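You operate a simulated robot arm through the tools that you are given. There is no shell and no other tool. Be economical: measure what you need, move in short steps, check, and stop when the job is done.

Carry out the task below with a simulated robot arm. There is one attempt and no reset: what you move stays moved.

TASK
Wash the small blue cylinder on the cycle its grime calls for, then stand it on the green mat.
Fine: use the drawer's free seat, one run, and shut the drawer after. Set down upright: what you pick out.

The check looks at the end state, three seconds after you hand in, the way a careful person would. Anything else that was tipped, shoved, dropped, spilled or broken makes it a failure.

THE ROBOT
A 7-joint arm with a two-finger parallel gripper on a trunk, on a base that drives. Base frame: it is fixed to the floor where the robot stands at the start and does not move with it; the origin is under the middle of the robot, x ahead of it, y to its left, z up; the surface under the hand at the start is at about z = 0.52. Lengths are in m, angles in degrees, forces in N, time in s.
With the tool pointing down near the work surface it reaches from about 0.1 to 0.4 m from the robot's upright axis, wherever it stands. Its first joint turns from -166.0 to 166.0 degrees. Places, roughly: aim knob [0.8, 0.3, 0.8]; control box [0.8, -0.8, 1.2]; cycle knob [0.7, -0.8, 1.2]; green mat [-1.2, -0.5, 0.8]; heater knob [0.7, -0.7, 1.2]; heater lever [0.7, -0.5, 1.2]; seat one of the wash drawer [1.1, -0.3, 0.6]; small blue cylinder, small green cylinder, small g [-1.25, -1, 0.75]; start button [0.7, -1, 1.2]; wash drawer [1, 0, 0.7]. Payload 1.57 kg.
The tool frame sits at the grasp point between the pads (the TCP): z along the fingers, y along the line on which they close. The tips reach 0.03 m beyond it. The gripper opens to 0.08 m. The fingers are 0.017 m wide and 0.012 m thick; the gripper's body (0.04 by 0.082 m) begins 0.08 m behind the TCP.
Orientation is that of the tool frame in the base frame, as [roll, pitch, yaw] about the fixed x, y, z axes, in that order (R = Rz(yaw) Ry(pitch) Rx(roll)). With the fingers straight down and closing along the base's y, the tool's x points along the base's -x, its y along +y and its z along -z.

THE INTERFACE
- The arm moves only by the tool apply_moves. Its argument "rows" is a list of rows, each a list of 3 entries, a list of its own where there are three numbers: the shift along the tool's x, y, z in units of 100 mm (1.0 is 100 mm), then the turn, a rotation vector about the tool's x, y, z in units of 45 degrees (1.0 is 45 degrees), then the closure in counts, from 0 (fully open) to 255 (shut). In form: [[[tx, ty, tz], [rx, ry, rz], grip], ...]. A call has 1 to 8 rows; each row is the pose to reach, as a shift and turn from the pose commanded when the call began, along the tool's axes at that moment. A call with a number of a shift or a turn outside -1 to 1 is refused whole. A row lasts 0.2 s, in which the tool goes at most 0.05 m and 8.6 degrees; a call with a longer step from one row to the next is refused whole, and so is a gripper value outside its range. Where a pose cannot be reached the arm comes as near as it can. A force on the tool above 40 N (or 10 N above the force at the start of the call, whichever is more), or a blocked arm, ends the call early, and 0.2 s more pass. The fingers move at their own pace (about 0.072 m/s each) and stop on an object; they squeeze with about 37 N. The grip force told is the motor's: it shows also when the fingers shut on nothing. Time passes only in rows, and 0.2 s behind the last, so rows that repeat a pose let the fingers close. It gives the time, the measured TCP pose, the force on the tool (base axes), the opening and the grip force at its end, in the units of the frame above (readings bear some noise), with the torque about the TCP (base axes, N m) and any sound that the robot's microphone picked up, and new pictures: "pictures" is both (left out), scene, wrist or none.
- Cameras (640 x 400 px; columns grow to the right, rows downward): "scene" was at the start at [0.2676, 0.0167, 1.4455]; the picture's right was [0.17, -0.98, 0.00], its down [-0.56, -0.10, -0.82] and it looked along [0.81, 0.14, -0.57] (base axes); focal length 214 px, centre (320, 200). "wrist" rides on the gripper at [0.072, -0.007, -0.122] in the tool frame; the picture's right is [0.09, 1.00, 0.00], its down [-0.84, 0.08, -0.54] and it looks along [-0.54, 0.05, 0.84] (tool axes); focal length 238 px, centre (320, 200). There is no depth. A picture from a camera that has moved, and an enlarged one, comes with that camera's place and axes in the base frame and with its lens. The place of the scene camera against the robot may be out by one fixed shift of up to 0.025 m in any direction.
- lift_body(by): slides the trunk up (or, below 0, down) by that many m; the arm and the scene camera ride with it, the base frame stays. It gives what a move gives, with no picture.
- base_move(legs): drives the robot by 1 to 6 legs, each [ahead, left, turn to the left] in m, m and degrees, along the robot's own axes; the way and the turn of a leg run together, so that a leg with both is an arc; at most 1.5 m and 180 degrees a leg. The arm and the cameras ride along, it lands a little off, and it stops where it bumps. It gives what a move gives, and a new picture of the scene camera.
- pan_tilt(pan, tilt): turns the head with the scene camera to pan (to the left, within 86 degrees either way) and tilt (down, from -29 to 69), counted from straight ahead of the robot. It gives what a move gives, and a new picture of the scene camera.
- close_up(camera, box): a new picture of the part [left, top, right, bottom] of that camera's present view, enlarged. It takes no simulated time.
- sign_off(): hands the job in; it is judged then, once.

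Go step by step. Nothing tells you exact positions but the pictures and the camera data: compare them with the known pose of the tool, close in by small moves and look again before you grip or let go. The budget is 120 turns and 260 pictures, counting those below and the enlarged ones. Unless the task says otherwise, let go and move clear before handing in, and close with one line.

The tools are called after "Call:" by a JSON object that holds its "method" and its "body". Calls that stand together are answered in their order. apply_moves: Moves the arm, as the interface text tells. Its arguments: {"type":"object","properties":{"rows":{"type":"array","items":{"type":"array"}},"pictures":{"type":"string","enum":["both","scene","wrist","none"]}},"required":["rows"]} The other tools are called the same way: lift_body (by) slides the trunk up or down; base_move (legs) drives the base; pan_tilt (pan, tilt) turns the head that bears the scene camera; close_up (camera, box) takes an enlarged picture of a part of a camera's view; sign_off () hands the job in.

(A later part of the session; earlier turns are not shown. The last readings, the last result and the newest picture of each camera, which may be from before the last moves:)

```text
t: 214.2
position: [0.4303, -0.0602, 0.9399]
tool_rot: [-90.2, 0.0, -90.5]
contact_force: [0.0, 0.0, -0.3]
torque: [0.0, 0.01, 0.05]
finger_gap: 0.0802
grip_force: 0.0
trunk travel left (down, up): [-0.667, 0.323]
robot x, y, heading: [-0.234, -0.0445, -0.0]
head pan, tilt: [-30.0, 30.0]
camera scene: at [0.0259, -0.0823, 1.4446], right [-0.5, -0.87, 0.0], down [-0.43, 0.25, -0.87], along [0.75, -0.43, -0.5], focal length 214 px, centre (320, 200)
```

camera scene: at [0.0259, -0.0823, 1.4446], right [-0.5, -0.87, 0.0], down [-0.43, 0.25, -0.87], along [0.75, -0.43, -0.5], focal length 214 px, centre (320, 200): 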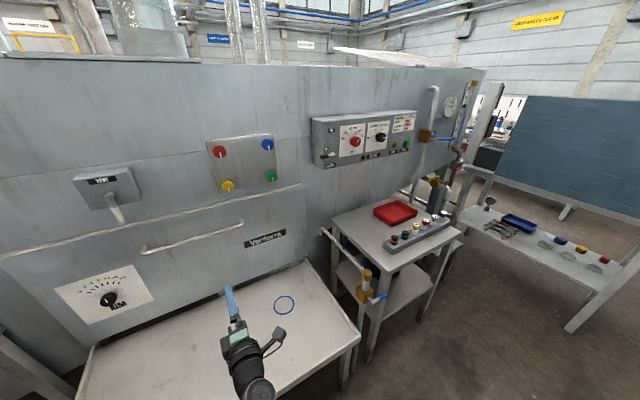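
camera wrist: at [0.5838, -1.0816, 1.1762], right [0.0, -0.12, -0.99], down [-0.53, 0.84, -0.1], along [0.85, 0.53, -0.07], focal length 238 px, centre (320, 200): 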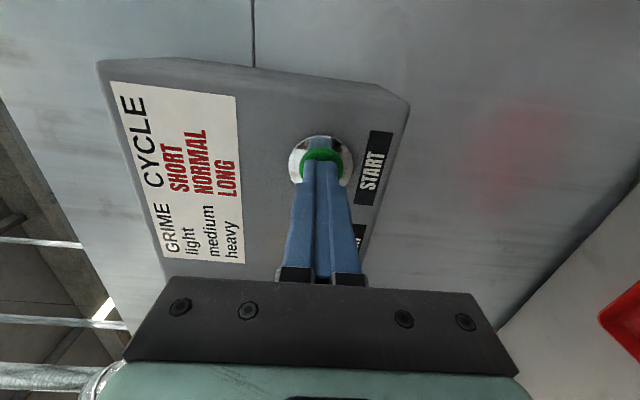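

The SPRAY lamp is out, so the run is done. I drive forward to take the drawer bar.

Call:
{"method": "close_up", "body": {"camera": "scene", "box": [300, 100, 430, 175]}}

Call:
{"method": "pan_tilt", "body": {"pan": 0, "tilt": 40}}

Call:
{"method": "base_move", "body": {"legs": [[0.235, 0, 0]]}}

Call:
{"method": "close_up", "body": {"camera": "wrist", "box": [0, 0, 640, 400]}}

```text
4.92 times, centred on (365, 138) of scene
camera zoom: at [0.0259, -0.0823, 1.4446], right [-0.5, -0.87, 0.0], down [-0.43, 0.25, -0.87], along [0.75, -0.43, -0.5], focal length 1056 px, centre (98, 508)
```

zoom: 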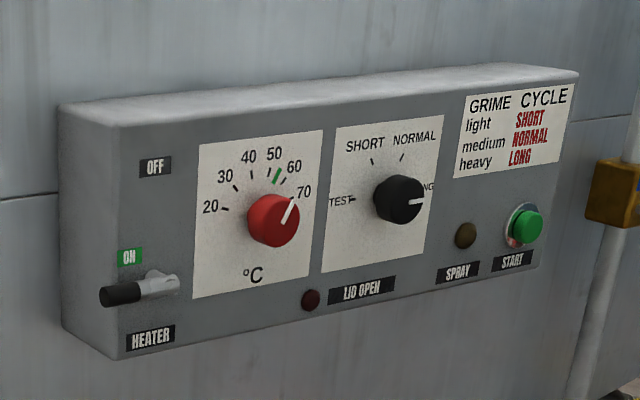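

```text
t: 215.2
position: [0.43, -0.0603, 0.9391]
tool_rot: [-90.1, 0.0, -90.5]
contact_force: [-0.2, -0.8, 0.5]
torque: [0.0, -0.01, -0.03]
finger_gap: 0.08
grip_force: 0.1
trunk travel left (down, up): [-0.667, 0.323]
robot x, y, heading: [-0.2313, -0.0388, -0.2]
head pan, tilt: [0.0, 40.0]
camera scene: at [0.0326, -0.0372, 1.4292], right [0.0, -1.0, 0.0], down [-0.64, 0.0, -0.77], along [0.77, 0.0, -0.64], focal length 214 px, centre (320, 200)
```

scene: 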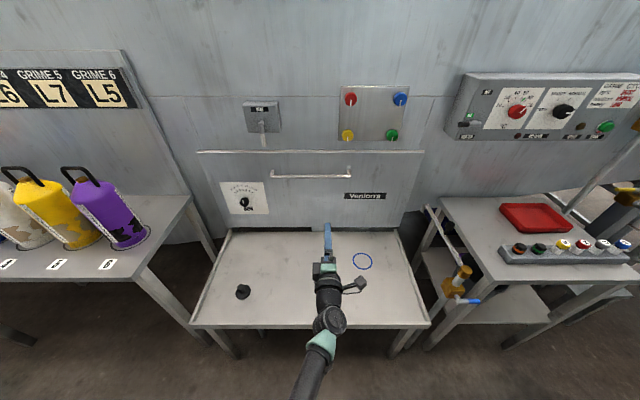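

```text
t: 216.9
position: [0.6633, -0.0541, 0.9379]
tool_rot: [-90.1, 0.1, -90.0]
contact_force: [0.2, -0.1, 0.1]
torque: [-0.01, -0.06, -0.01]
finger_gap: 0.0798
grip_force: 0.0
trunk travel left (down, up): [-0.667, 0.323]
robot x, y, heading: [0.0009, -0.0399, 0.6]
head pan, tilt: [0.0, 40.0]
camera scene: at [0.2664, -0.0341, 1.4291], right [0.01, -1.0, 0.0], down [-0.64, -0.01, -0.77], along [0.77, 0.01, -0.64], focal length 214 px, centre (320, 200)
```

scene: 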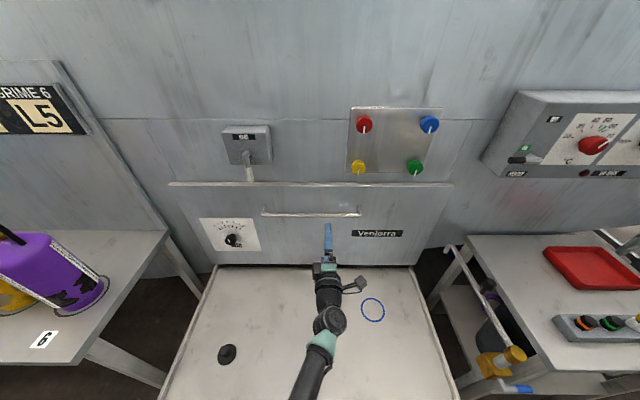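

```text
1.00 times, centred on (320, 200) of wrist (not enlarged: the box is as wide or as high as the picture)
camera zoom: at [0.5413, -0.1267, 0.9465], right [0.0, -0.09, -1.0], down [-0.54, 0.84, -0.08], along [0.84, 0.54, -0.05], focal length 238 px, centre (320, 200)
```

zoom: 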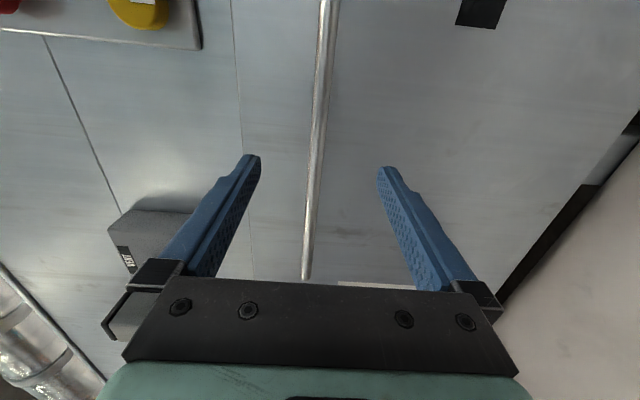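

The bar is between the fingers; I advance, grip and pull.

Call:
{"method": "apply_moves", "body": {"rows": [[[0, 0, 0.4], [0, 0, 0], 0], [[0, 0, 0.8], [0, 0, 0], 0], [[0, 0, 1.0], [0, 0, 0], 0]], "pictures": "none"}}

Call:
{"method": "apply_moves", "body": {"rows": [[[0, 0, 0.15], [0, 0, 0], 0], [[0, 0, 0.15], [0, 0, 0], 255], [[0, 0, 0.15], [0, 0, 0], 255], [[0, 0, 0.15], [0, 0, 0], 255], [[0, 0, 0.15], [0, 0, 0], 255], [[0, 0, 0.05], [0, 0, 0], 255], [[0, 0, -0.15], [0, 0, 0], 255], [[0, 0, -0.4], [0, 0, 0], 255]], "pictures": "none"}}

Call:
{"method": "apply_moves", "body": {"rows": [[[0, 0, -0.25], [0, 0, 0], 255], [[0, 0, -0.5], [0, 0, 0], 255], [[0, 0, -0.75], [0, 0, 0], 255], [[0, 0, -1.0], [0, 0, 0], 255]], "pictures": "scene"}}

```text
t: 217.7
position: [0.7646, -0.0561, 0.9394]
tool_rot: [-90.0, 0.0, -90.1]
contact_force: [0.0, 0.3, -0.4]
torque: [0.01, 0.03, 0.0]
finger_gap: 0.08
grip_force: 0.0
trunk travel left (down, up): [-0.667, 0.323]
robot x, y, heading: [-0.0007, -0.0372, 0.4]
head pan, tilt: [0.0, 40.0]
```

```text
t: 219.5
position: [0.7202, -0.0561, 0.9409]
tool_rot: [-90.2, -0.1, -90.0]
contact_force: [-7.3, 0.3, 5.4]
torque: [-0.05, 0.06, 0.42]
finger_gap: 0.0157
grip_force: 31.4
out of reach, approached as far as the arm can: row 1, 2, 3, 4, 5
trunk travel left (down, up): [-0.667, 0.323]
robot x, y, heading: [-0.0025, -0.0404, 0.5]
head pan, tilt: [0.0, 40.0]
```

```text
t: 220.5
position: [0.6201, -0.0554, 0.94]
tool_rot: [-90.0, -0.1, -90.0]
contact_force: [-6.2, -2.9, 5.7]
torque: [0.02, 0.06, 0.89]
finger_gap: 0.0159
grip_force: 31.3
trunk travel left (down, up): [-0.667, 0.323]
robot x, y, heading: [0.0003, -0.0363, 0.4]
head pan, tilt: [0.0, 40.0]
camera scene: at [0.2621, -0.0347, 1.4299], right [0.01, -1.0, 0.0], down [-0.64, 0.0, -0.77], along [0.77, 0.01, -0.64], focal length 214 px, centre (320, 200)
```

scene: 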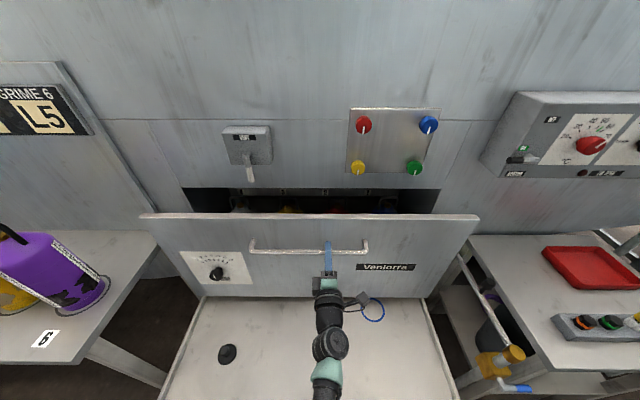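

Coming out smoothly. I pull the rest with the base.

Call:
{"method": "base_move", "body": {"legs": [[-0.3, 0, 0]]}}

```text
t: 222.6
position: [0.3255, -0.0549, 0.9403]
tool_rot: [-90.1, 0.0, -89.9]
contact_force: [3.5, -3.4, 6.6]
torque: [-0.07, -0.05, -0.14]
finger_gap: 0.0159
grip_force: 31.4
trunk travel left (down, up): [-0.667, 0.323]
robot x, y, heading: [-0.2919, -0.0413, 0.6]
head pan, tilt: [0.0, 40.0]
camera scene: at [-0.0312, -0.0368, 1.4294], right [0.01, -1.0, 0.0], down [-0.64, -0.01, -0.77], along [0.77, 0.01, -0.64], focal length 214 px, centre (320, 200)
```

scene: 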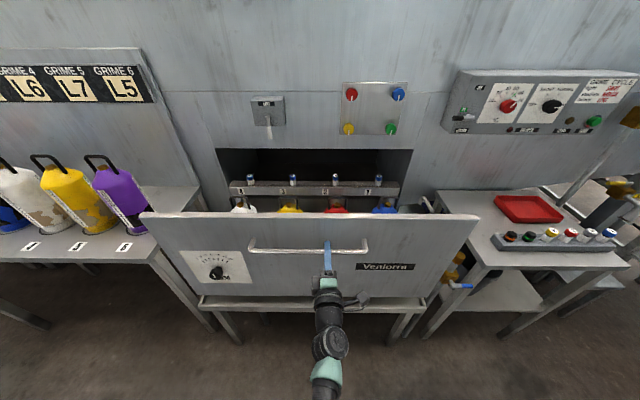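

Drawer is open again. I release, back off, raise, and turn the gripper down.

Call:
{"method": "apply_moves", "body": {"rows": [[[0, 0, 0], [0, 0, 0], 120], [[0, 0, 0], [0, 0, 0], 0], [[0, 0, 0], [0, 0, 0], 0], [[0, 0, 0], [0, 0, 0], 0]], "pictures": "none"}}

Call:
{"method": "base_move", "body": {"legs": [[-0.12, 0, -0.5]]}}

Call:
{"method": "lift_body", "body": {"by": 0.32}}

Call:
{"method": "apply_moves", "body": {"rows": [[[0, 0, 0], [-0.18, 0, 0], 0], [[0, 0, 0], [-0.36, 0, 0], 0], [[0, 0, 0], [-0.54, 0, 0], 0], [[0, 0, 0], [-0.72, 0, 0], 0], [[0, 0, 0], [-0.9, 0, 0], 0], [[0, 0, 0], [-1.0, 0, 0], 0]], "pictures": "none"}}

Call:
{"method": "apply_moves", "body": {"rows": [[[0, 0, 0], [-0.18, 0, 0], 0], [[0, 0, 0], [-0.36, 0, 0], 0], [[0, 0, 0], [-0.54, 0, 0], 0], [[0, 0, 0], [-0.72, 0, 0], 0], [[0, 0, 0], [-0.9, 0, 0], 0], [[0, 0, 0], [-1.0, 0, 0], 0]], "pictures": "scene"}}

```text
t: 223.6
position: [0.3261, -0.056, 0.9398]
tool_rot: [-90.3, 0.0, -89.9]
contact_force: [0.1, -0.9, -0.2]
torque: [0.0, 0.01, 0.0]
finger_gap: 0.0801
grip_force: 0.0
trunk travel left (down, up): [-0.667, 0.323]
robot x, y, heading: [-0.2956, -0.0379, 0.7]
head pan, tilt: [0.0, 40.0]
```

```text
t: 224.8
position: [0.206, -0.0624, 0.9405]
tool_rot: [-90.1, 0.0, -90.4]
contact_force: [-0.2, 0.1, -0.5]
torque: [-0.02, -0.03, 0.03]
finger_gap: 0.0802
grip_force: 0.0
trunk travel left (down, up): [-0.667, 0.323]
robot x, y, heading: [-0.4107, -0.0425, 0.0]
head pan, tilt: [0.0, 40.0]
camera scene: at [-0.1515, -0.0396, 1.4294], right [0.0, -1.0, 0.0], down [-0.64, 0.0, -0.77], along [0.77, 0.0, -0.64], focal length 214 px, centre (320, 200)
```

scene: 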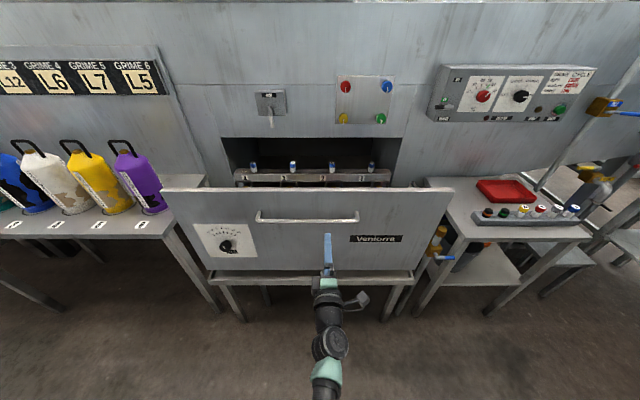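

```text
t: 228.0
position: [0.2061, -0.0621, 1.2591]
tool_rot: [-90.1, 0.0, -90.4]
contact_force: [-0.2, -0.6, 0.7]
torque: [0.0, -0.02, 0.0]
finger_gap: 0.08
grip_force: 0.1
trunk travel left (down, up): [-0.987, 0.003]
robot x, y, heading: [-0.4145, -0.0424, -0.2]
head pan, tilt: [0.0, 40.0]
```

```text
t: 229.4
position: [0.2061, -0.0641, 1.259]
tool_rot: [-111.7, 0.0, -90.5]
contact_force: [-0.1, 0.5, 1.0]
torque: [0.04, -0.01, 0.0]
finger_gap: 0.0802
grip_force: 0.0
out of reach, approached as far as the arm can: row 4, 5, 6
trunk travel left (down, up): [-0.987, 0.003]
robot x, y, heading: [-0.4198, -0.0391, -0.0]
head pan, tilt: [0.0, 40.0]
```

```text
t: 230.8
position: [0.2007, -0.0554, 1.2511]
tool_rot: [-114.0, 0.1, -90.1]
contact_force: [-0.6, -1.5, 0.1]
torque: [0.01, 0.0, 0.0]
finger_gap: 0.0798
grip_force: 0.1
out of reach, approached as far as the arm can: row 1, 2, 3, 4, 5, 6
trunk travel left (down, up): [-0.987, 0.003]
robot x, y, heading: [-0.4182, -0.0471, -0.0]
head pan, tilt: [0.0, 40.0]
camera scene: at [-0.1507, -0.0393, 1.7492], right [0.0, -1.0, 0.0], down [-0.64, 0.0, -0.77], along [0.77, 0.0, -0.64], focal length 214 px, centre (320, 200)
```

scene: 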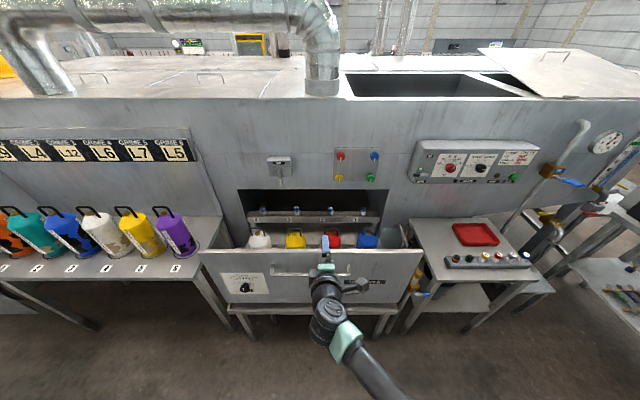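

The wrist hit a limit this way round because it's still turned 180° from the knob. I'll go back to horizontal and untwist it first.

Call:
{"method": "apply_moves", "body": {"rows": [[[0, 0, 0], [0.18, 0, 0], 0], [[0, 0, 0], [0.36, 0, 0], 0], [[0, 0, 0], [0.53, 0, 0], 0]], "pictures": "none"}}

```text
t: 231.6
position: [0.2049, -0.0481, 1.2524]
tool_rot: [-93.2, 0.2, -89.0]
contact_force: [-0.6, 0.9, -0.1]
torque: [0.0, 0.01, 0.0]
finger_gap: 0.0799
grip_force: 0.1
out of reach, approached as far as the arm can: row 3
trunk travel left (down, up): [-0.987, 0.003]
robot x, y, heading: [-0.4169, -0.0405, -0.1]
head pan, tilt: [0.0, 40.0]
```

Call:
{"method": "apply_moves", "body": {"rows": [[[0, 0, 0], [0, 0, -0.17], 0], [[0, 0, 0], [0, 0, -0.34], 0], [[0, 0, 0], [0, 0, -0.51], 0], [[0, 0, 0], [0, 0, -0.68], 0], [[0, 0, 0], [0, 0, -0.85], 0], [[0, 0, 0], [0, 0, -1.0], 0]], "pictures": "none"}}

Call:
{"method": "apply_moves", "body": {"rows": [[[0, 0, 0], [0, 0, -0.17], 0], [[0, 0, 0], [0, 0, -0.34], 0], [[0, 0, 0], [0, 0, -0.51], 0], [[0, 0, 0], [0, 0, -0.68], 0], [[0, 0, 0], [0, 0, -0.85], 0], [[0, 0, 0], [0, 0, -1.0], 0]], "pictures": "none"}}

Call:
{"method": "apply_moves", "body": {"rows": [[[0, 0, 0], [0, 0, -0.17], 0], [[0, 0, 0], [0, 0, -0.34], 0], [[0, 0, 0], [0, 0, -0.51], 0], [[0, 0, 0], [0, 0, -0.68], 0], [[0, 0, 0], [0, 0, -0.85], 0], [[0, 0, 0], [0, 0, -1.0], 0]], "pictures": "none"}}

Call:
{"method": "apply_moves", "body": {"rows": [[[0, 0, 0], [0, 0, -0.17], 0], [[0, 0, 0], [0, 0, -0.34], 0], [[0, 0, 0], [0, 0, -0.51], 0], [[0, 0, 0], [0, 0, -0.68], 0], [[0, 0, 0], [0, 0, -0.85], 0], [[0, 0, 0], [0, 0, -1.0], 0]], "pictures": "scene"}}

```text
t: 233.0
position: [0.2046, -0.0515, 1.2531]
tool_rot: [-94.5, -44.7, -85.9]
contact_force: [0.3, -1.2, 0.7]
torque: [-0.01, 0.03, -0.01]
finger_gap: 0.0801
grip_force: 0.1
trunk travel left (down, up): [-0.987, 0.003]
robot x, y, heading: [-0.4179, -0.0384, 0.1]
head pan, tilt: [0.0, 40.0]
```

```text
t: 234.4
position: [0.205, -0.0516, 1.2536]
tool_rot: [-178.5, -86.8, -0.4]
contact_force: [0.6, -0.6, -0.5]
torque: [0.0, 0.02, -0.03]
finger_gap: 0.08
grip_force: 0.1
trunk travel left (down, up): [-0.987, 0.003]
robot x, y, heading: [-0.4151, -0.0412, 0.1]
head pan, tilt: [0.0, 40.0]
```

```text
t: 235.8
position: [0.206, -0.0511, 1.2527]
tool_rot: [94.6, -45.1, 87.7]
contact_force: [0.4, 0.1, 0.2]
torque: [-0.02, -0.02, -0.03]
finger_gap: 0.08
grip_force: 0.0
trunk travel left (down, up): [-0.987, 0.003]
robot x, y, heading: [-0.4161, -0.0422, 0.1]
head pan, tilt: [0.0, 40.0]
```

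```text
t: 237.2
position: [0.2043, -0.0497, 1.2537]
tool_rot: [93.2, -0.2, 90.9]
contact_force: [1.0, 0.2, 0.3]
torque: [0.04, -0.01, -0.03]
finger_gap: 0.08
grip_force: 0.1
trunk travel left (down, up): [-0.987, 0.003]
robot x, y, heading: [-0.4178, -0.0447, -0.0]
head pan, tilt: [0.0, 40.0]
camera scene: at [-0.1506, -0.0396, 1.7492], right [0.0, -1.0, 0.0], down [-0.64, 0.0, -0.77], along [0.77, 0.0, -0.64], focal length 214 px, centre (320, 200)
```

scene: 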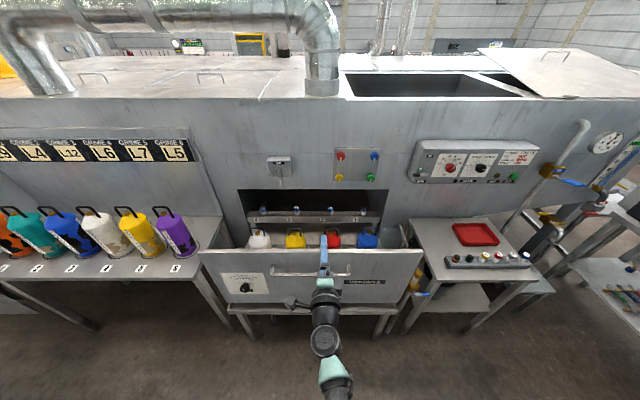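

Call:
{"method": "apply_moves", "body": {"rows": [[[0, 0, -0.2], [0.18, 0, 0], 0], [[0, 0, -0.4], [0.36, 0, 0], 0], [[0, 0, -0.6], [0.54, 0, 0], 0], [[0, 0, -0.6], [0.72, 0, 0], 0], [[0, 0, -0.6], [0.9, 0, 0], 0], [[0, 0, -0.6], [1.0, 0, 0], 0]], "pictures": "none"}}

Call:
{"method": "apply_moves", "body": {"rows": [[[0, 0, 0], [0.18, 0, 0], 0], [[0, 0, 0], [0.36, 0, 0], 0], [[0, 0, 0], [0.54, 0, 0], 0], [[0, 0, 0], [0.72, 0, 0], 0], [[0, 0, 0], [0.93, 0, 0], 0]], "pictures": "scene"}}

Call:
{"method": "close_up", "body": {"camera": "scene", "box": [230, 190, 430, 290]}}

```text
t: 238.6
position: [0.1344, -0.0482, 1.2386]
tool_rot: [119.0, -0.4, 91.2]
contact_force: [0.9, 0.9, -0.3]
torque: [-0.03, -0.04, 0.01]
finger_gap: 0.0799
grip_force: 0.0
out of reach, approached as far as the arm can: row 3, 4, 5, 6
trunk travel left (down, up): [-0.987, 0.003]
robot x, y, heading: [-0.4127, -0.0401, -0.1]
head pan, tilt: [0.0, 40.0]
```

```text
refused: row 5 steps farther than a row can; nothing moved
```

```text
3.20 times, centred on (330, 240) of scene
camera zoom: at [-0.1501, -0.0395, 1.7491], right [0.0, -1.0, 0.0], down [-0.64, 0.0, -0.77], along [0.77, 0.0, -0.64], focal length 686 px, centre (288, 72)
```

zoom: 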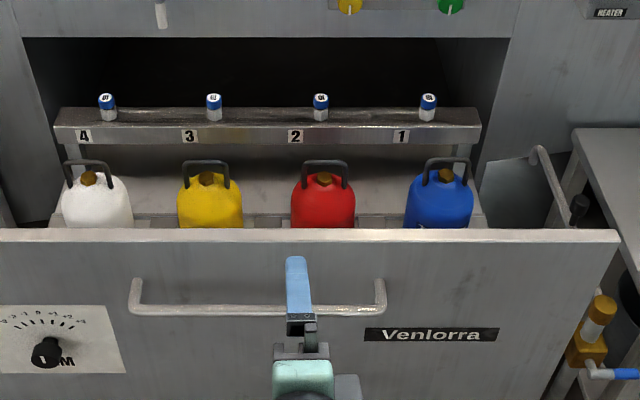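

All four came out clean. The wrist needs more height to point down, so I raise the arm first.

Call:
{"method": "apply_moves", "body": {"rows": [[[0, 0.4, -0.22], [0, 0, 0], 0], [[0, 0.8, -0.45], [0, 0, 0], 0], [[0, 0.95, -0.52], [0, 0, 0], 0]], "pictures": "none"}}

Call:
{"method": "apply_moves", "body": {"rows": [[[0, 0.4, -0.22], [0, 0, 0], 0], [[0, 0.8, -0.45], [0, 0, 0], 0], [[0, 0.95, -0.52], [0, 0, 0], 0]], "pictures": "none"}}

Call:
{"method": "apply_moves", "body": {"rows": [[[0, 0, 0], [0.18, 0, 0], 0], [[0, 0, 0], [0.36, 0, 0], 0], [[0, 0, 0], [0.54, 0, 0], 0], [[0, 0, 0], [0.72, 0, 0], 0], [[0, 0, 0], [0.9, 0, 0], 0], [[0, 0, 0], [1.0, 0, 0], 0]], "pictures": "scene"}}

```text
t: 239.4
position: [0.0992, -0.0463, 1.2917]
tool_rot: [116.5, -0.4, 91.2]
contact_force: [0.9, -0.3, 0.3]
torque: [-0.01, -0.01, 0.04]
finger_gap: 0.0802
grip_force: 0.0
out of reach, approached as far as the arm can: row 1, 2, 3
trunk travel left (down, up): [-0.987, 0.003]
robot x, y, heading: [-0.4148, -0.0419, 0.0]
head pan, tilt: [0.0, 40.0]
```

```text
t: 240.2
position: [0.0479, -0.0337, 1.3213]
tool_rot: [117.1, -0.5, 91.0]
contact_force: [0.1, 0.2, -0.5]
torque: [-0.01, 0.0, 0.0]
finger_gap: 0.0798
grip_force: 0.0
out of reach, approached as far as the arm can: row 1, 2, 3
trunk travel left (down, up): [-0.987, 0.003]
robot x, y, heading: [-0.4198, -0.04, -0.0]
head pan, tilt: [0.0, 40.0]
```

```text
t: 241.8
position: [-0.0467, -0.1662, 1.2423]
tool_rot: [-178.0, 21.8, 93.7]
contact_force: [-0.6, 0.1, 0.2]
torque: [-0.02, 0.0, 0.01]
finger_gap: 0.0801
grip_force: 0.0
out of reach, approached as far as the arm can: row 1, 2, 3, 4
trunk travel left (down, up): [-0.987, 0.003]
robot x, y, heading: [-0.4211, -0.0448, 0.1]
head pan, tilt: [0.0, 40.0]
stopped in row 6: the arm was blocked; the commanded pose is now the measured one
camera scene: at [-0.1495, -0.0335, 1.749], right [0.0, -1.0, 0.0], down [-0.64, 0.0, -0.77], along [0.77, 0.0, -0.64], focal length 214 px, centre (320, 200)
```

scene: 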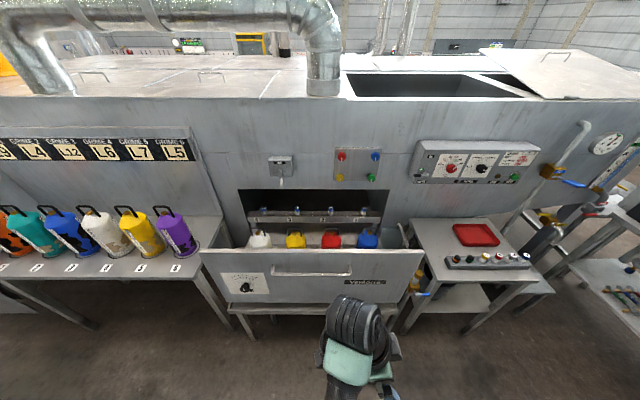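

The tool is pointing nearly down now but the arm is tucked in. I extend forward and straighten it.

Call:
{"method": "apply_moves", "body": {"rows": [[[0, 0.3, 0], [0, 0.08, 0], 0], [[0, 0.6, 0], [0, 0.16, 0], 0], [[0, 0.9, 0], [0, 0.24, 0], 0], [[0, 1.0, 0], [0, 0.36, 0], 0], [[0, 1.0, 0], [0, 0.48, 0], 0]], "pictures": "none"}}

Call:
{"method": "apply_moves", "body": {"rows": [[[0, 0.3, 0], [0, 0, 0], 0], [[0, 0.6, 0], [0, 0, 0], 0], [[0, 0.9, 0], [0, 0, 0], 0]], "pictures": "scene"}}

```text
t: 243.0
position: [0.0538, -0.1653, 1.2395]
tool_rot: [-178.0, -0.2, 92.8]
contact_force: [-0.2, 0.2, 1.1]
torque: [-0.01, 0.01, 0.01]
finger_gap: 0.0801
grip_force: 0.0
trunk travel left (down, up): [-0.987, 0.003]
robot x, y, heading: [-0.4163, -0.0394, -0.1]
head pan, tilt: [0.0, 40.0]
```

```text
t: 243.8
position: [0.1444, -0.1602, 1.2368]
tool_rot: [-178.1, 0.0, 93.0]
contact_force: [0.6, 0.7, -0.3]
torque: [0.03, 0.0, 0.02]
finger_gap: 0.0803
grip_force: 0.1
trunk travel left (down, up): [-0.987, 0.003]
robot x, y, heading: [-0.4208, -0.0442, 0.1]
head pan, tilt: [0.0, 40.0]
camera scene: at [-0.1499, -0.0399, 1.7491], right [0.0, -1.0, 0.0], down [-0.64, 0.0, -0.77], along [0.77, 0.0, -0.64], focal length 214 px, centre (320, 200)
```

scene: 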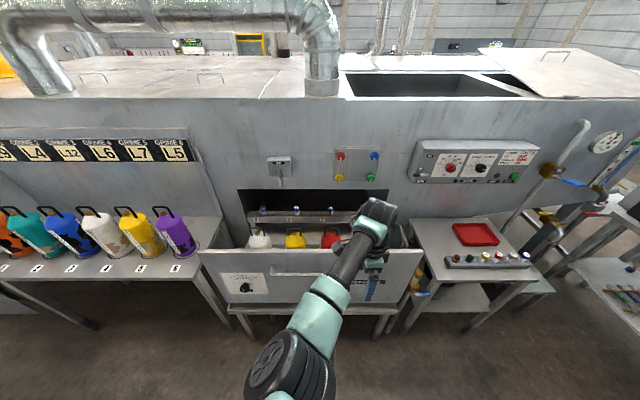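

The tool is down again. I straighten the yaw and drive over seat 1 for the pick-up.

Call:
{"method": "apply_moves", "body": {"rows": [[[0, 0, -0.3], [-0.04, 0, 0.067], 0], [[0, 0, -0.6], [-0.04, 0, 0.067], 0]], "pictures": "none"}}

Call:
{"method": "base_move", "body": {"legs": [[0, -0.155, 0], [0.48, 0, 0]]}}

Call:
{"method": "close_up", "body": {"camera": "wrist", "box": [0, 0, 640, 400]}}

```text
t: 244.4
position: [0.1446, -0.1604, 1.2969]
tool_rot: [-179.9, 0.0, 89.9]
contact_force: [0.4, 0.4, 0.7]
torque: [0.01, -0.05, 0.01]
finger_gap: 0.08
grip_force: 0.1
trunk travel left (down, up): [-0.987, 0.003]
robot x, y, heading: [-0.4158, -0.0421, -0.0]
head pan, tilt: [0.0, 40.0]
```

```text
t: 248.2
position: [0.6143, -0.3237, 1.2975]
tool_rot: [179.9, -0.1, 89.5]
contact_force: [0.1, 0.0, -0.2]
torque: [0.01, 0.03, 0.01]
finger_gap: 0.0799
grip_force: 0.0
trunk travel left (down, up): [-0.987, 0.003]
robot x, y, heading: [0.0564, -0.2011, -0.4]
head pan, tilt: [0.0, 40.0]
camera scene: at [0.3202, -0.1998, 1.7494], right [-0.01, -1.0, 0.0], down [-0.64, 0.0, -0.77], along [0.77, -0.01, -0.64], focal length 214 px, centre (320, 200)
```

scene: 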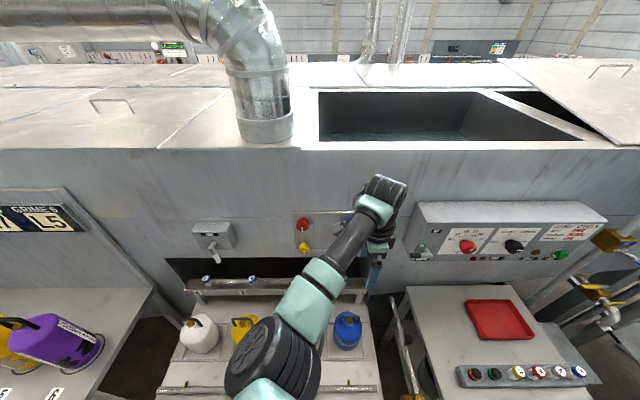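

```text
1.00 times, centred on (320, 200) of wrist (not enlarged: the box is as wide or as high as the picture)
camera zoom: at [0.609, -0.2508, 1.4201], right [1.0, 0.08, 0.0], down [0.07, -0.84, 0.54], along [0.04, -0.54, -0.84], focal length 238 px, centre (320, 200)
```

zoom: 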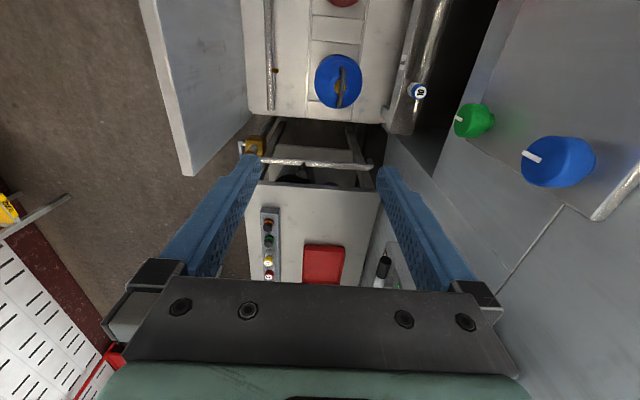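

The handle is about 4 cm ahead. I shift and descend partway with the arm.

Call:
{"method": "apply_moves", "body": {"rows": [[[0.03, 0.21, 0.2], [0, 0, 0], 0], [[0.06, 0.42, 0.5], [0, 0, 0], 0], [[0.06, 0.42, 0.9], [0, 0, 0], 0]], "pictures": "none"}}

Call:
{"method": "apply_moves", "body": {"rows": [[[0, 0, 0.4], [0, 0, 0], 0], [[0, 0, 0.8], [0, 0, 0], 0], [[0, 0, 1.0], [0, 0, 0], 0]], "pictures": "both"}}

```text
t: 249.0
position: [0.6563, -0.3175, 1.2068]
tool_rot: [-179.9, 0.0, 89.5]
contact_force: [-0.5, 0.0, 0.3]
torque: [0.0, -0.01, -0.02]
finger_gap: 0.0797
grip_force: 0.1
trunk travel left (down, up): [-0.987, 0.003]
robot x, y, heading: [0.0547, -0.2001, -0.4]
head pan, tilt: [0.0, 40.0]
```

```text
t: 249.8
position: [0.6417, -0.3191, 1.1175]
tool_rot: [179.9, 0.0, 89.3]
contact_force: [0.4, -0.3, 0.2]
torque: [0.0, 0.0, 0.0]
finger_gap: 0.0799
grip_force: 0.0
out of reach, approached as far as the arm can: row 2, 3
trunk travel left (down, up): [-0.987, 0.003]
robot x, y, heading: [0.0572, -0.198, -0.4]
head pan, tilt: [0.0, 40.0]
camera scene: at [0.3207, -0.1993, 1.7493], right [-0.01, -1.0, 0.0], down [-0.64, 0.0, -0.77], along [0.77, -0.01, -0.64], focal length 214 px, centre (320, 200)
camera wrist: at [0.6353, -0.2477, 1.2412], right [1.0, 0.08, 0.0], down [0.07, -0.84, 0.54], along [0.04, -0.54, -0.84], focal length 238 px, centre (320, 200)
```

scene: 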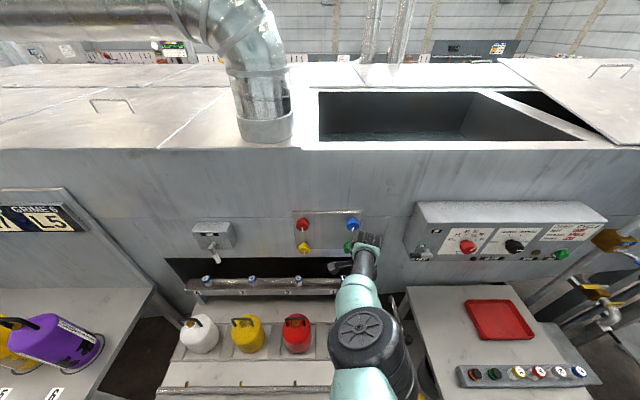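
wrist: 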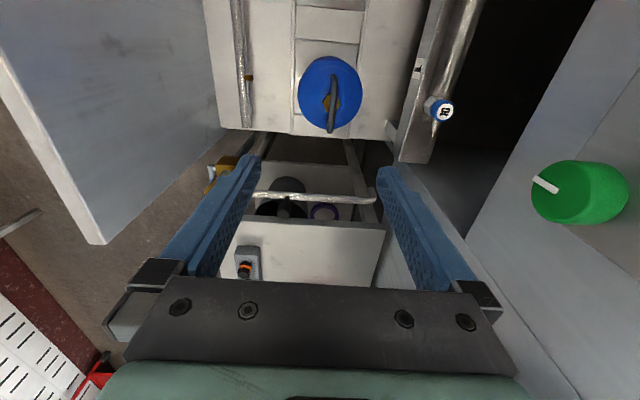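

At the reach limit, so I bring the base 4 cm closer and lower the trunk as before.

Call:
{"method": "base_move", "body": {"legs": [[0.045, 0, 0.4]]}}

Call:
{"method": "lift_body", "body": {"by": -0.12}}

Call:
{"method": "apply_moves", "body": {"rows": [[[0, 0, 0], [0, 0, 0], 0]], "pictures": "wrist"}}

```text
t: 250.7
position: [0.6833, -0.3172, 1.1204]
tool_rot: [179.8, 0.1, 89.8]
contact_force: [0.5, 0.4, 0.0]
torque: [0.01, -0.01, 0.0]
finger_gap: 0.08
grip_force: 0.0
trunk travel left (down, up): [-0.987, 0.003]
robot x, y, heading: [0.0975, -0.1998, -0.1]
head pan, tilt: [0.0, 40.0]
camera scene: at [0.3604, -0.1983, 1.7502], right [0.0, -1.0, 0.0], down [-0.64, 0.0, -0.77], along [0.77, 0.0, -0.64], focal length 214 px, centre (320, 200)
```

scene: 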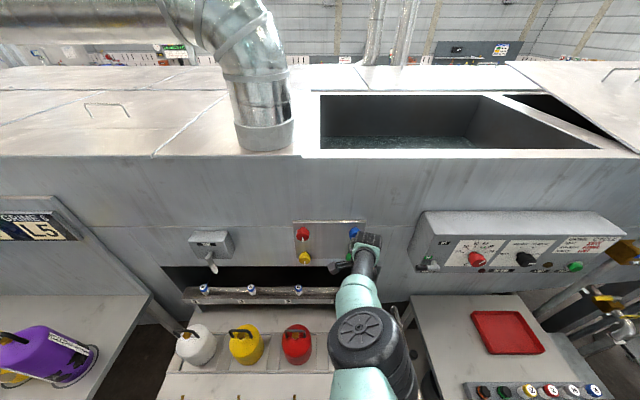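

```text
t: 252.2
position: [0.6869, -0.3166, 0.9986]
tool_rot: [-180.0, 0.0, 89.8]
contact_force: [0.6, 0.2, 0.4]
torque: [-0.01, -0.02, 0.01]
finger_gap: 0.08
grip_force: 0.0
trunk travel left (down, up): [-0.867, 0.123]
robot x, y, heading: [0.1021, -0.2007, -0.0]
head pan, tilt: [0.0, 40.0]
```

```text
t: 252.6
position: [0.6882, -0.3159, 0.9989]
tool_rot: [-179.9, 0.0, 89.7]
contact_force: [-0.5, 0.0, 0.0]
torque: [-0.02, 0.02, -0.01]
finger_gap: 0.0801
grip_force: 0.1
trunk travel left (down, up): [-0.867, 0.123]
robot x, y, heading: [0.0987, -0.2043, -0.1]
head pan, tilt: [0.0, 40.0]
camera wrist: at [0.6805, -0.2445, 1.1212], right [1.0, 0.09, 0.0], down [0.08, -0.84, 0.54], along [0.05, -0.54, -0.84], focal length 238 px, centre (320, 200)
```

wrist: 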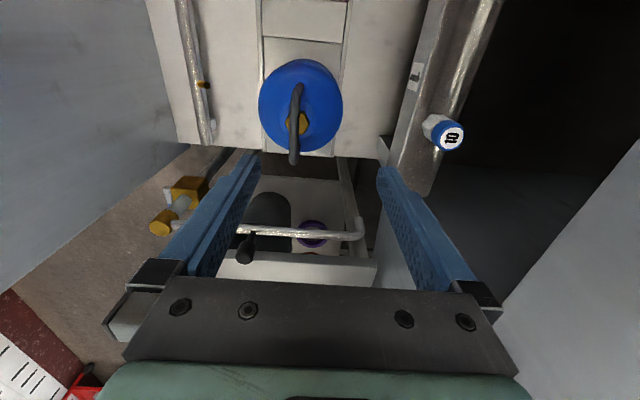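

The handle is at about (0.66, −0.315). I shift back 2.8 cm and come down.

Call:
{"method": "apply_moves", "body": {"rows": [[[0.01, -0.28, 0], [0, 0, 0], 0], [[0.01, -0.28, 0.3], [0, 0, 0], 0], [[0.01, -0.28, 0.6], [0, 0, 0], 0]], "pictures": "wrist"}}

```text
t: 253.4
position: [0.6496, -0.3164, 0.9374]
tool_rot: [-180.0, -0.1, 89.7]
contact_force: [0.1, -0.8, -0.1]
torque: [0.0, -0.01, 0.01]
finger_gap: 0.08
grip_force: 0.1
out of reach, approached as far as the arm can: row 3
trunk travel left (down, up): [-0.867, 0.123]
robot x, y, heading: [0.0991, -0.2008, 0.1]
head pan, tilt: [0.0, 40.0]
camera wrist: at [0.6434, -0.2442, 1.0604], right [1.0, 0.09, 0.0], down [0.07, -0.84, 0.54], along [0.05, -0.54, -0.84], focal length 238 px, centre (320, 200)
```

wrist: 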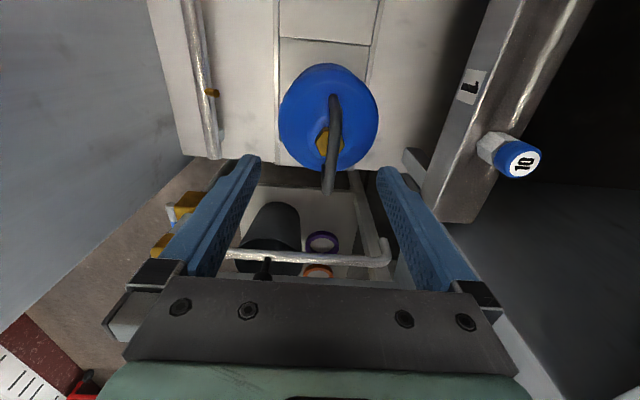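

Call:
{"method": "lift_body", "body": {"by": -0.035}}

Call:
{"method": "apply_moves", "body": {"rows": [[[0.03, 0.1, 0], [0, 0, 0], 0], [[0.03, 0.1, 0], [0, 0, 0], 0]], "pictures": "both"}}

Call:
{"method": "close_up", "body": {"camera": "scene", "box": [280, 230, 420, 350]}}

```text
t: 254.2
position: [0.65, -0.3163, 0.9025]
tool_rot: [-179.9, 0.0, 89.8]
contact_force: [0.3, 0.2, 0.7]
torque: [0.02, 0.02, 0.0]
finger_gap: 0.0802
grip_force: 0.1
trunk travel left (down, up): [-0.832, 0.158]
robot x, y, heading: [0.0954, -0.1989, 0.3]
head pan, tilt: [0.0, 40.0]
```

```text
t: 254.8
position: [0.6514, -0.3132, 0.9024]
tool_rot: [-179.9, 0.0, 89.7]
contact_force: [-0.6, -0.4, 0.5]
torque: [0.0, 0.02, 0.02]
finger_gap: 0.08
grip_force: 0.1
out of reach, approached as far as the arm can: row 1, 2
trunk travel left (down, up): [-0.832, 0.158]
robot x, y, heading: [0.0993, -0.1983, 0.0]
head pan, tilt: [0.0, 40.0]
camera scene: at [0.3658, -0.1982, 1.5942], right [0.0, -1.0, 0.0], down [-0.64, 0.0, -0.77], along [0.77, 0.0, -0.64], focal length 214 px, centre (320, 200)
camera wrist: at [0.6457, -0.2417, 1.0261], right [1.0, 0.09, 0.0], down [0.08, -0.84, 0.54], along [0.05, -0.54, -0.84], focal length 238 px, centre (320, 200)
```

scene: 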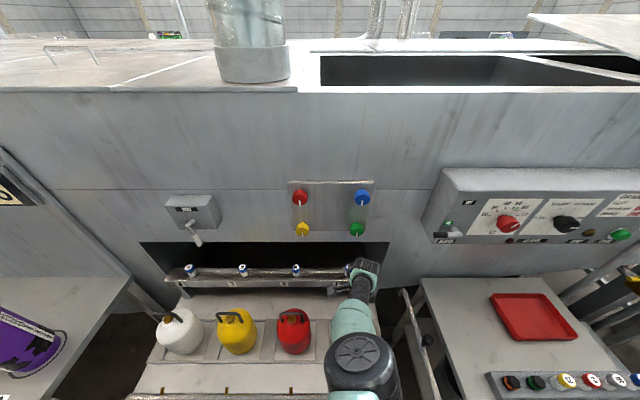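
wrist: 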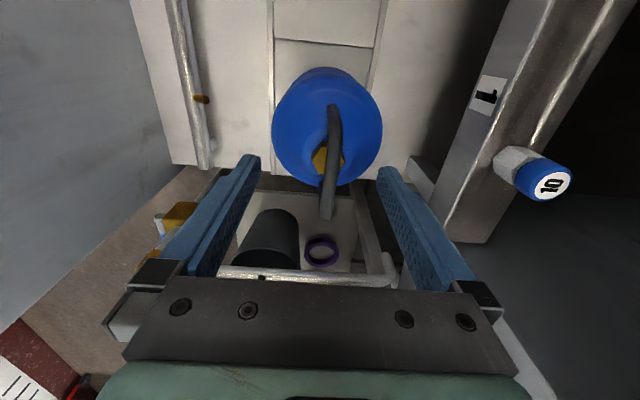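

```text
3.33 times, centred on (350, 290) of scene
camera zoom: at [0.3658, -0.1982, 1.5942], right [0.0, -1.0, 0.0], down [-0.64, 0.0, -0.77], along [0.77, 0.0, -0.64], focal length 715 px, centre (220, -100)
```

zoom: 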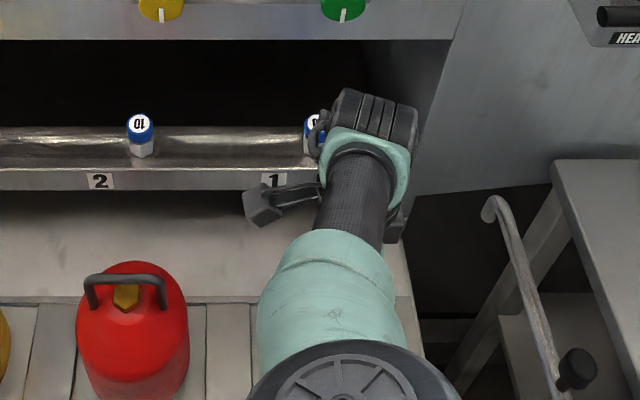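

About 1.5 cm more to go and 1 cm forward. I lower the trunk slightly and adjust.

Call:
{"method": "lift_body", "body": {"by": -0.022}}

Call:
{"method": "apply_moves", "body": {"rows": [[[0.0, 0.04, -0.06], [0, 0, 0], 0], [[0.0, 0.04, -0.06], [0, 0, 0], 0]], "pictures": "wrist"}}

```text
t: 255.5
position: [0.6524, -0.3133, 0.8814]
tool_rot: [-180.0, 0.0, 89.8]
contact_force: [0.5, -0.2, -0.4]
torque: [-0.01, 0.0, -0.02]
finger_gap: 0.08
grip_force: 0.0
trunk travel left (down, up): [-0.81, 0.18]
robot x, y, heading: [0.0998, -0.2016, 0.0]
head pan, tilt: [0.0, 40.0]
```

```text
t: 256.1
position: [0.6554, -0.3144, 0.8882]
tool_rot: [-180.0, 0.0, 89.8]
contact_force: [-0.3, -0.1, -0.3]
torque: [-0.01, 0.03, 0.0]
finger_gap: 0.0803
grip_force: 0.1
trunk travel left (down, up): [-0.81, 0.18]
robot x, y, heading: [0.0983, -0.2032, -0.1]
head pan, tilt: [0.0, 40.0]
camera wrist: at [0.6502, -0.2419, 1.0106], right [1.0, 0.09, 0.0], down [0.08, -0.84, 0.54], along [0.05, -0.54, -0.84], focal length 238 px, centre (320, 200)
```

wrist: 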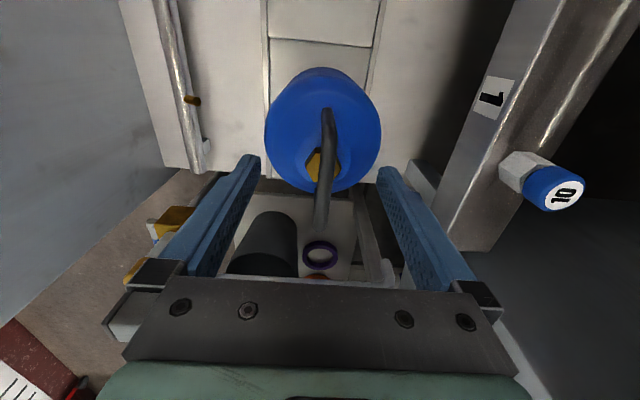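

Matches the earlier grasp view. I close on the handle.

Call:
{"method": "apply_moves", "body": {"rows": [[[0.0, 0.04, 0.03], [0, 0, 0], 0], [[0.0, 0.04, 0.03], [0, 0, 0], 255], [[0.0, 0.04, 0.03], [0, 0, 0], 255], [[0.0, 0.04, 0.03], [0, 0, 0], 255], [[0.0, 0.04, 0.03], [0, 0, 0], 255], [[0.0, 0.04, 0.03], [0, 0, 0], 255]], "pictures": "wrist"}}

Call:
{"method": "lift_body", "body": {"by": 0.08}}

Call:
{"method": "close_up", "body": {"camera": "wrist", "box": [0, 0, 640, 400]}}

```text
t: 257.5
position: [0.6562, -0.3128, 0.8874]
tool_rot: [180.0, 0.0, 89.8]
contact_force: [1.9, 0.6, 4.0]
torque: [0.0, -0.05, 0.01]
finger_gap: 0.0097
grip_force: 28.0
out of reach, approached as far as the arm can: row 1, 2, 3, 4, 5, 6
trunk travel left (down, up): [-0.81, 0.18]
robot x, y, heading: [0.0968, -0.2017, -0.1]
head pan, tilt: [0.0, 40.0]
camera wrist: at [0.6505, -0.2418, 1.0109], right [1.0, 0.09, 0.0], down [0.07, -0.84, 0.54], along [0.05, -0.54, -0.84], focal length 238 px, centre (320, 200)
```

wrist: 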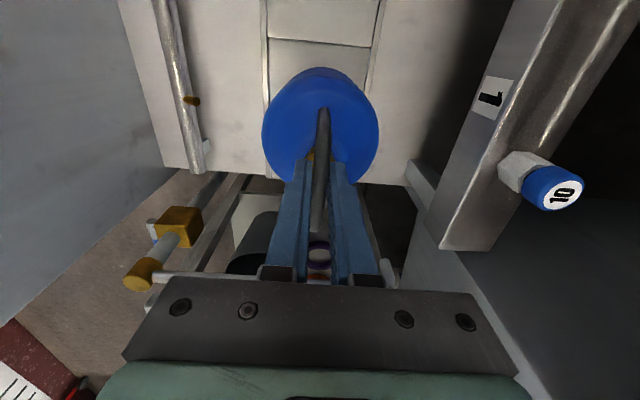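

```text
t: 258.6
position: [0.6578, -0.3135, 0.9671]
tool_rot: [-179.9, 0.0, 89.8]
contact_force: [1.1, 0.5, -11.9]
torque: [0.12, -0.01, 0.0]
finger_gap: 0.0096
grip_force: 28.1
trunk travel left (down, up): [-0.89, 0.1]
robot x, y, heading: [0.0984, -0.1993, -0.2]
head pan, tilt: [0.0, 40.0]
```

```text
1.00 times, centred on (320, 200) of wrist (not enlarged: the box is as wide or as high as the picture)
camera zoom: at [0.6508, -0.242, 1.0896], right [1.0, 0.09, 0.0], down [0.08, -0.84, 0.54], along [0.05, -0.54, -0.84], focal length 238 px, centre (320, 200)
```

zoom: 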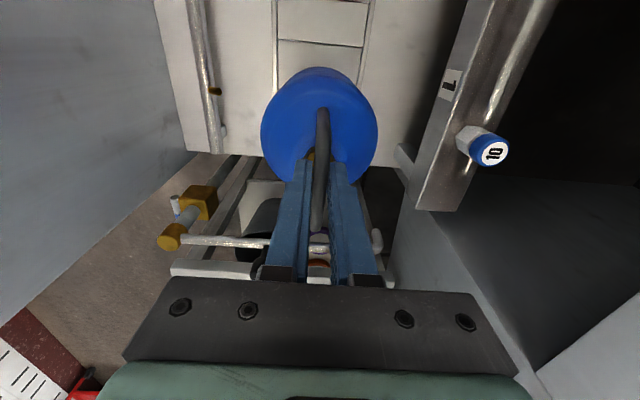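

Held. I raise it well above the drawer front.

Call:
{"method": "lift_body", "body": {"by": 0.1}}

Call:
{"method": "apply_moves", "body": {"rows": [[[0, 0, -0.3], [0, 0, 0], 255], [[0, 0, -0.6], [0, 0, 0], 255], [[0, 0, -1.0], [0, 0, 0], 255]], "pictures": "none"}}

Call:
{"method": "apply_moves", "body": {"rows": [[[0, 0, -0.3], [0, 0, 0], 255], [[0, 0, -0.6], [0, 0, 0], 255], [[0, 0, -1.0], [0, 0, 0], 255]], "pictures": "none"}}

Call:
{"method": "apply_moves", "body": {"rows": [[[0, 0, -0.3], [0, 0, 0], 255], [[0, 0, -0.6], [0, 0, 0], 255], [[0, 0, -1.0], [0, 0, 0], 255]], "pictures": "scene"}}

```text
t: 260.0
position: [0.6569, -0.3137, 1.0668]
tool_rot: [-179.9, -0.1, 89.8]
contact_force: [0.8, 0.9, -11.4]
torque: [0.11, -0.03, -0.01]
finger_gap: 0.0098
grip_force: 27.4
trunk travel left (down, up): [-0.99, 0.0]
robot x, y, heading: [0.097, -0.1994, 0.2]
head pan, tilt: [0.0, 40.0]
```

```text
t: 260.8
position: [0.6964, -0.3245, 1.1462]
tool_rot: [-179.7, -0.1, 89.8]
contact_force: [0.8, -0.4, -12.2]
torque: [0.15, -0.09, 0.02]
finger_gap: 0.0099
grip_force: 28.0
out of reach, approached as far as the arm can: row 1, 2, 3
trunk travel left (down, up): [-0.99, 0.0]
robot x, y, heading: [0.1025, -0.2022, 0.1]
head pan, tilt: [0.0, 40.0]
```

```text
t: 261.6
position: [0.7276, -0.3297, 1.2385]
tool_rot: [-179.6, -0.1, 89.7]
contact_force: [1.4, 0.4, -12.2]
torque: [0.13, -0.09, 0.02]
finger_gap: 0.0098
grip_force: 28.4
out of reach, approached as far as the arm can: row 1, 2, 3
trunk travel left (down, up): [-0.99, 0.0]
robot x, y, heading: [0.0983, -0.2004, -0.1]
head pan, tilt: [0.0, 40.0]
```

```text
t: 262.4
position: [0.7437, -0.3342, 1.3377]
tool_rot: [-179.6, -0.1, 89.8]
contact_force: [-0.7, -0.4, -12.3]
torque: [0.11, -0.03, 0.01]
finger_gap: 0.0098
grip_force: 27.7
out of reach, approached as far as the arm can: row 1, 2, 3
trunk travel left (down, up): [-0.99, 0.0]
robot x, y, heading: [0.1007, -0.1977, -0.3]
head pan, tilt: [0.0, 40.0]
camera scene: at [0.3669, -0.1986, 1.752], right [0.0, -1.0, 0.0], down [-0.64, 0.0, -0.77], along [0.77, 0.0, -0.64], focal length 214 px, centre (320, 200)
```

scene: 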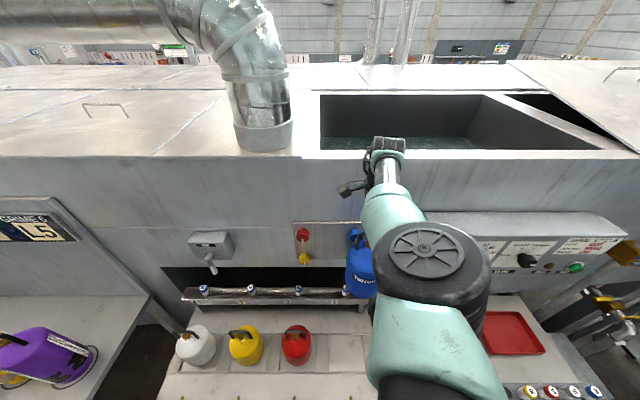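

The arm drifted forward while rising, but the cylinder is clear above everything. I back straight out now.

Call:
{"method": "base_move", "body": {"legs": [[-0.6, 0, 0]]}}

Call:
{"method": "close_up", "body": {"camera": "wrist", "box": [0, 0, 640, 400]}}

```text
t: 265.7
position: [0.159, -0.3323, 1.3369]
tool_rot: [-179.9, -0.1, 89.9]
contact_force: [-0.2, -0.7, -11.2]
torque: [0.13, -0.02, 0.0]
finger_gap: 0.0098
grip_force: 27.9
trunk travel left (down, up): [-0.99, 0.0]
robot x, y, heading: [-0.4844, -0.1966, -0.2]
head pan, tilt: [0.0, 40.0]
camera scene: at [-0.2174, -0.1983, 1.7517], right [0.0, -1.0, 0.0], down [-0.64, 0.0, -0.76], along [0.76, 0.0, -0.64], focal length 214 px, centre (320, 200)
```

scene: 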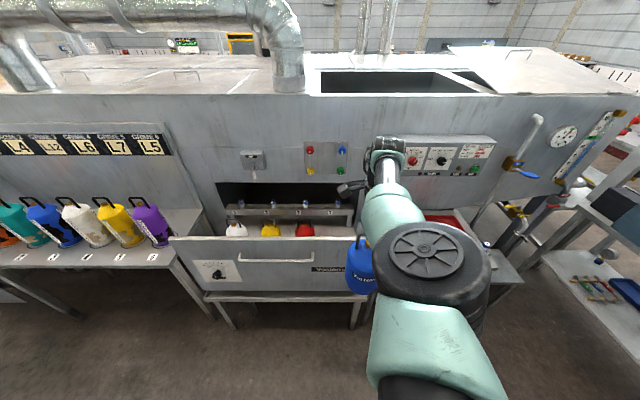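

```text
1.00 times, centred on (320, 200) of wrist (not enlarged: the box is as wide or as high as the picture)
camera zoom: at [0.1532, -0.2609, 1.4606], right [1.0, 0.09, -0.01], down [0.08, -0.84, 0.54], along [0.05, -0.54, -0.84], focal length 238 px, centre (320, 200)
```

zoom: 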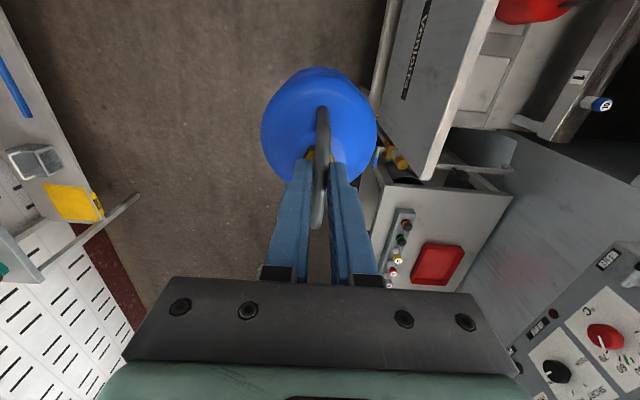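

The washed cylinder is clean. I reposition, turn around, and head for the green mat.

Call:
{"method": "base_move", "body": {"legs": [[0.15, -0.44, 0], [0, 0, -90], [0, 0, -90]]}}

```text
t: 276.1
position: [-0.9753, -0.4832, 1.3374]
tool_rot: [-179.7, 0.0, -91.3]
contact_force: [1.0, 0.4, -11.1]
torque: [-0.07, 0.0, 0.03]
finger_gap: 0.0096
grip_force: 28.1
trunk travel left (down, up): [-0.99, 0.0]
robot x, y, heading: [-0.3318, -0.6284, 179.1]
head pan, tilt: [0.0, 40.0]
camera scene: at [-0.5798, -0.6223, 1.7518], right [0.02, 1.0, 0.0], down [0.64, -0.01, -0.77], along [-0.77, 0.02, -0.64], focal length 214 px, centre (320, 200)
```

scene: 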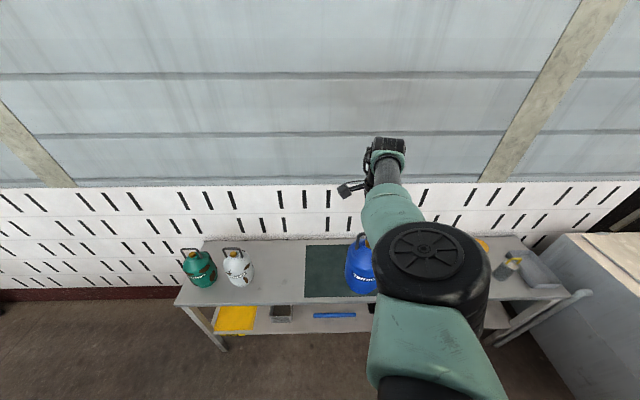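

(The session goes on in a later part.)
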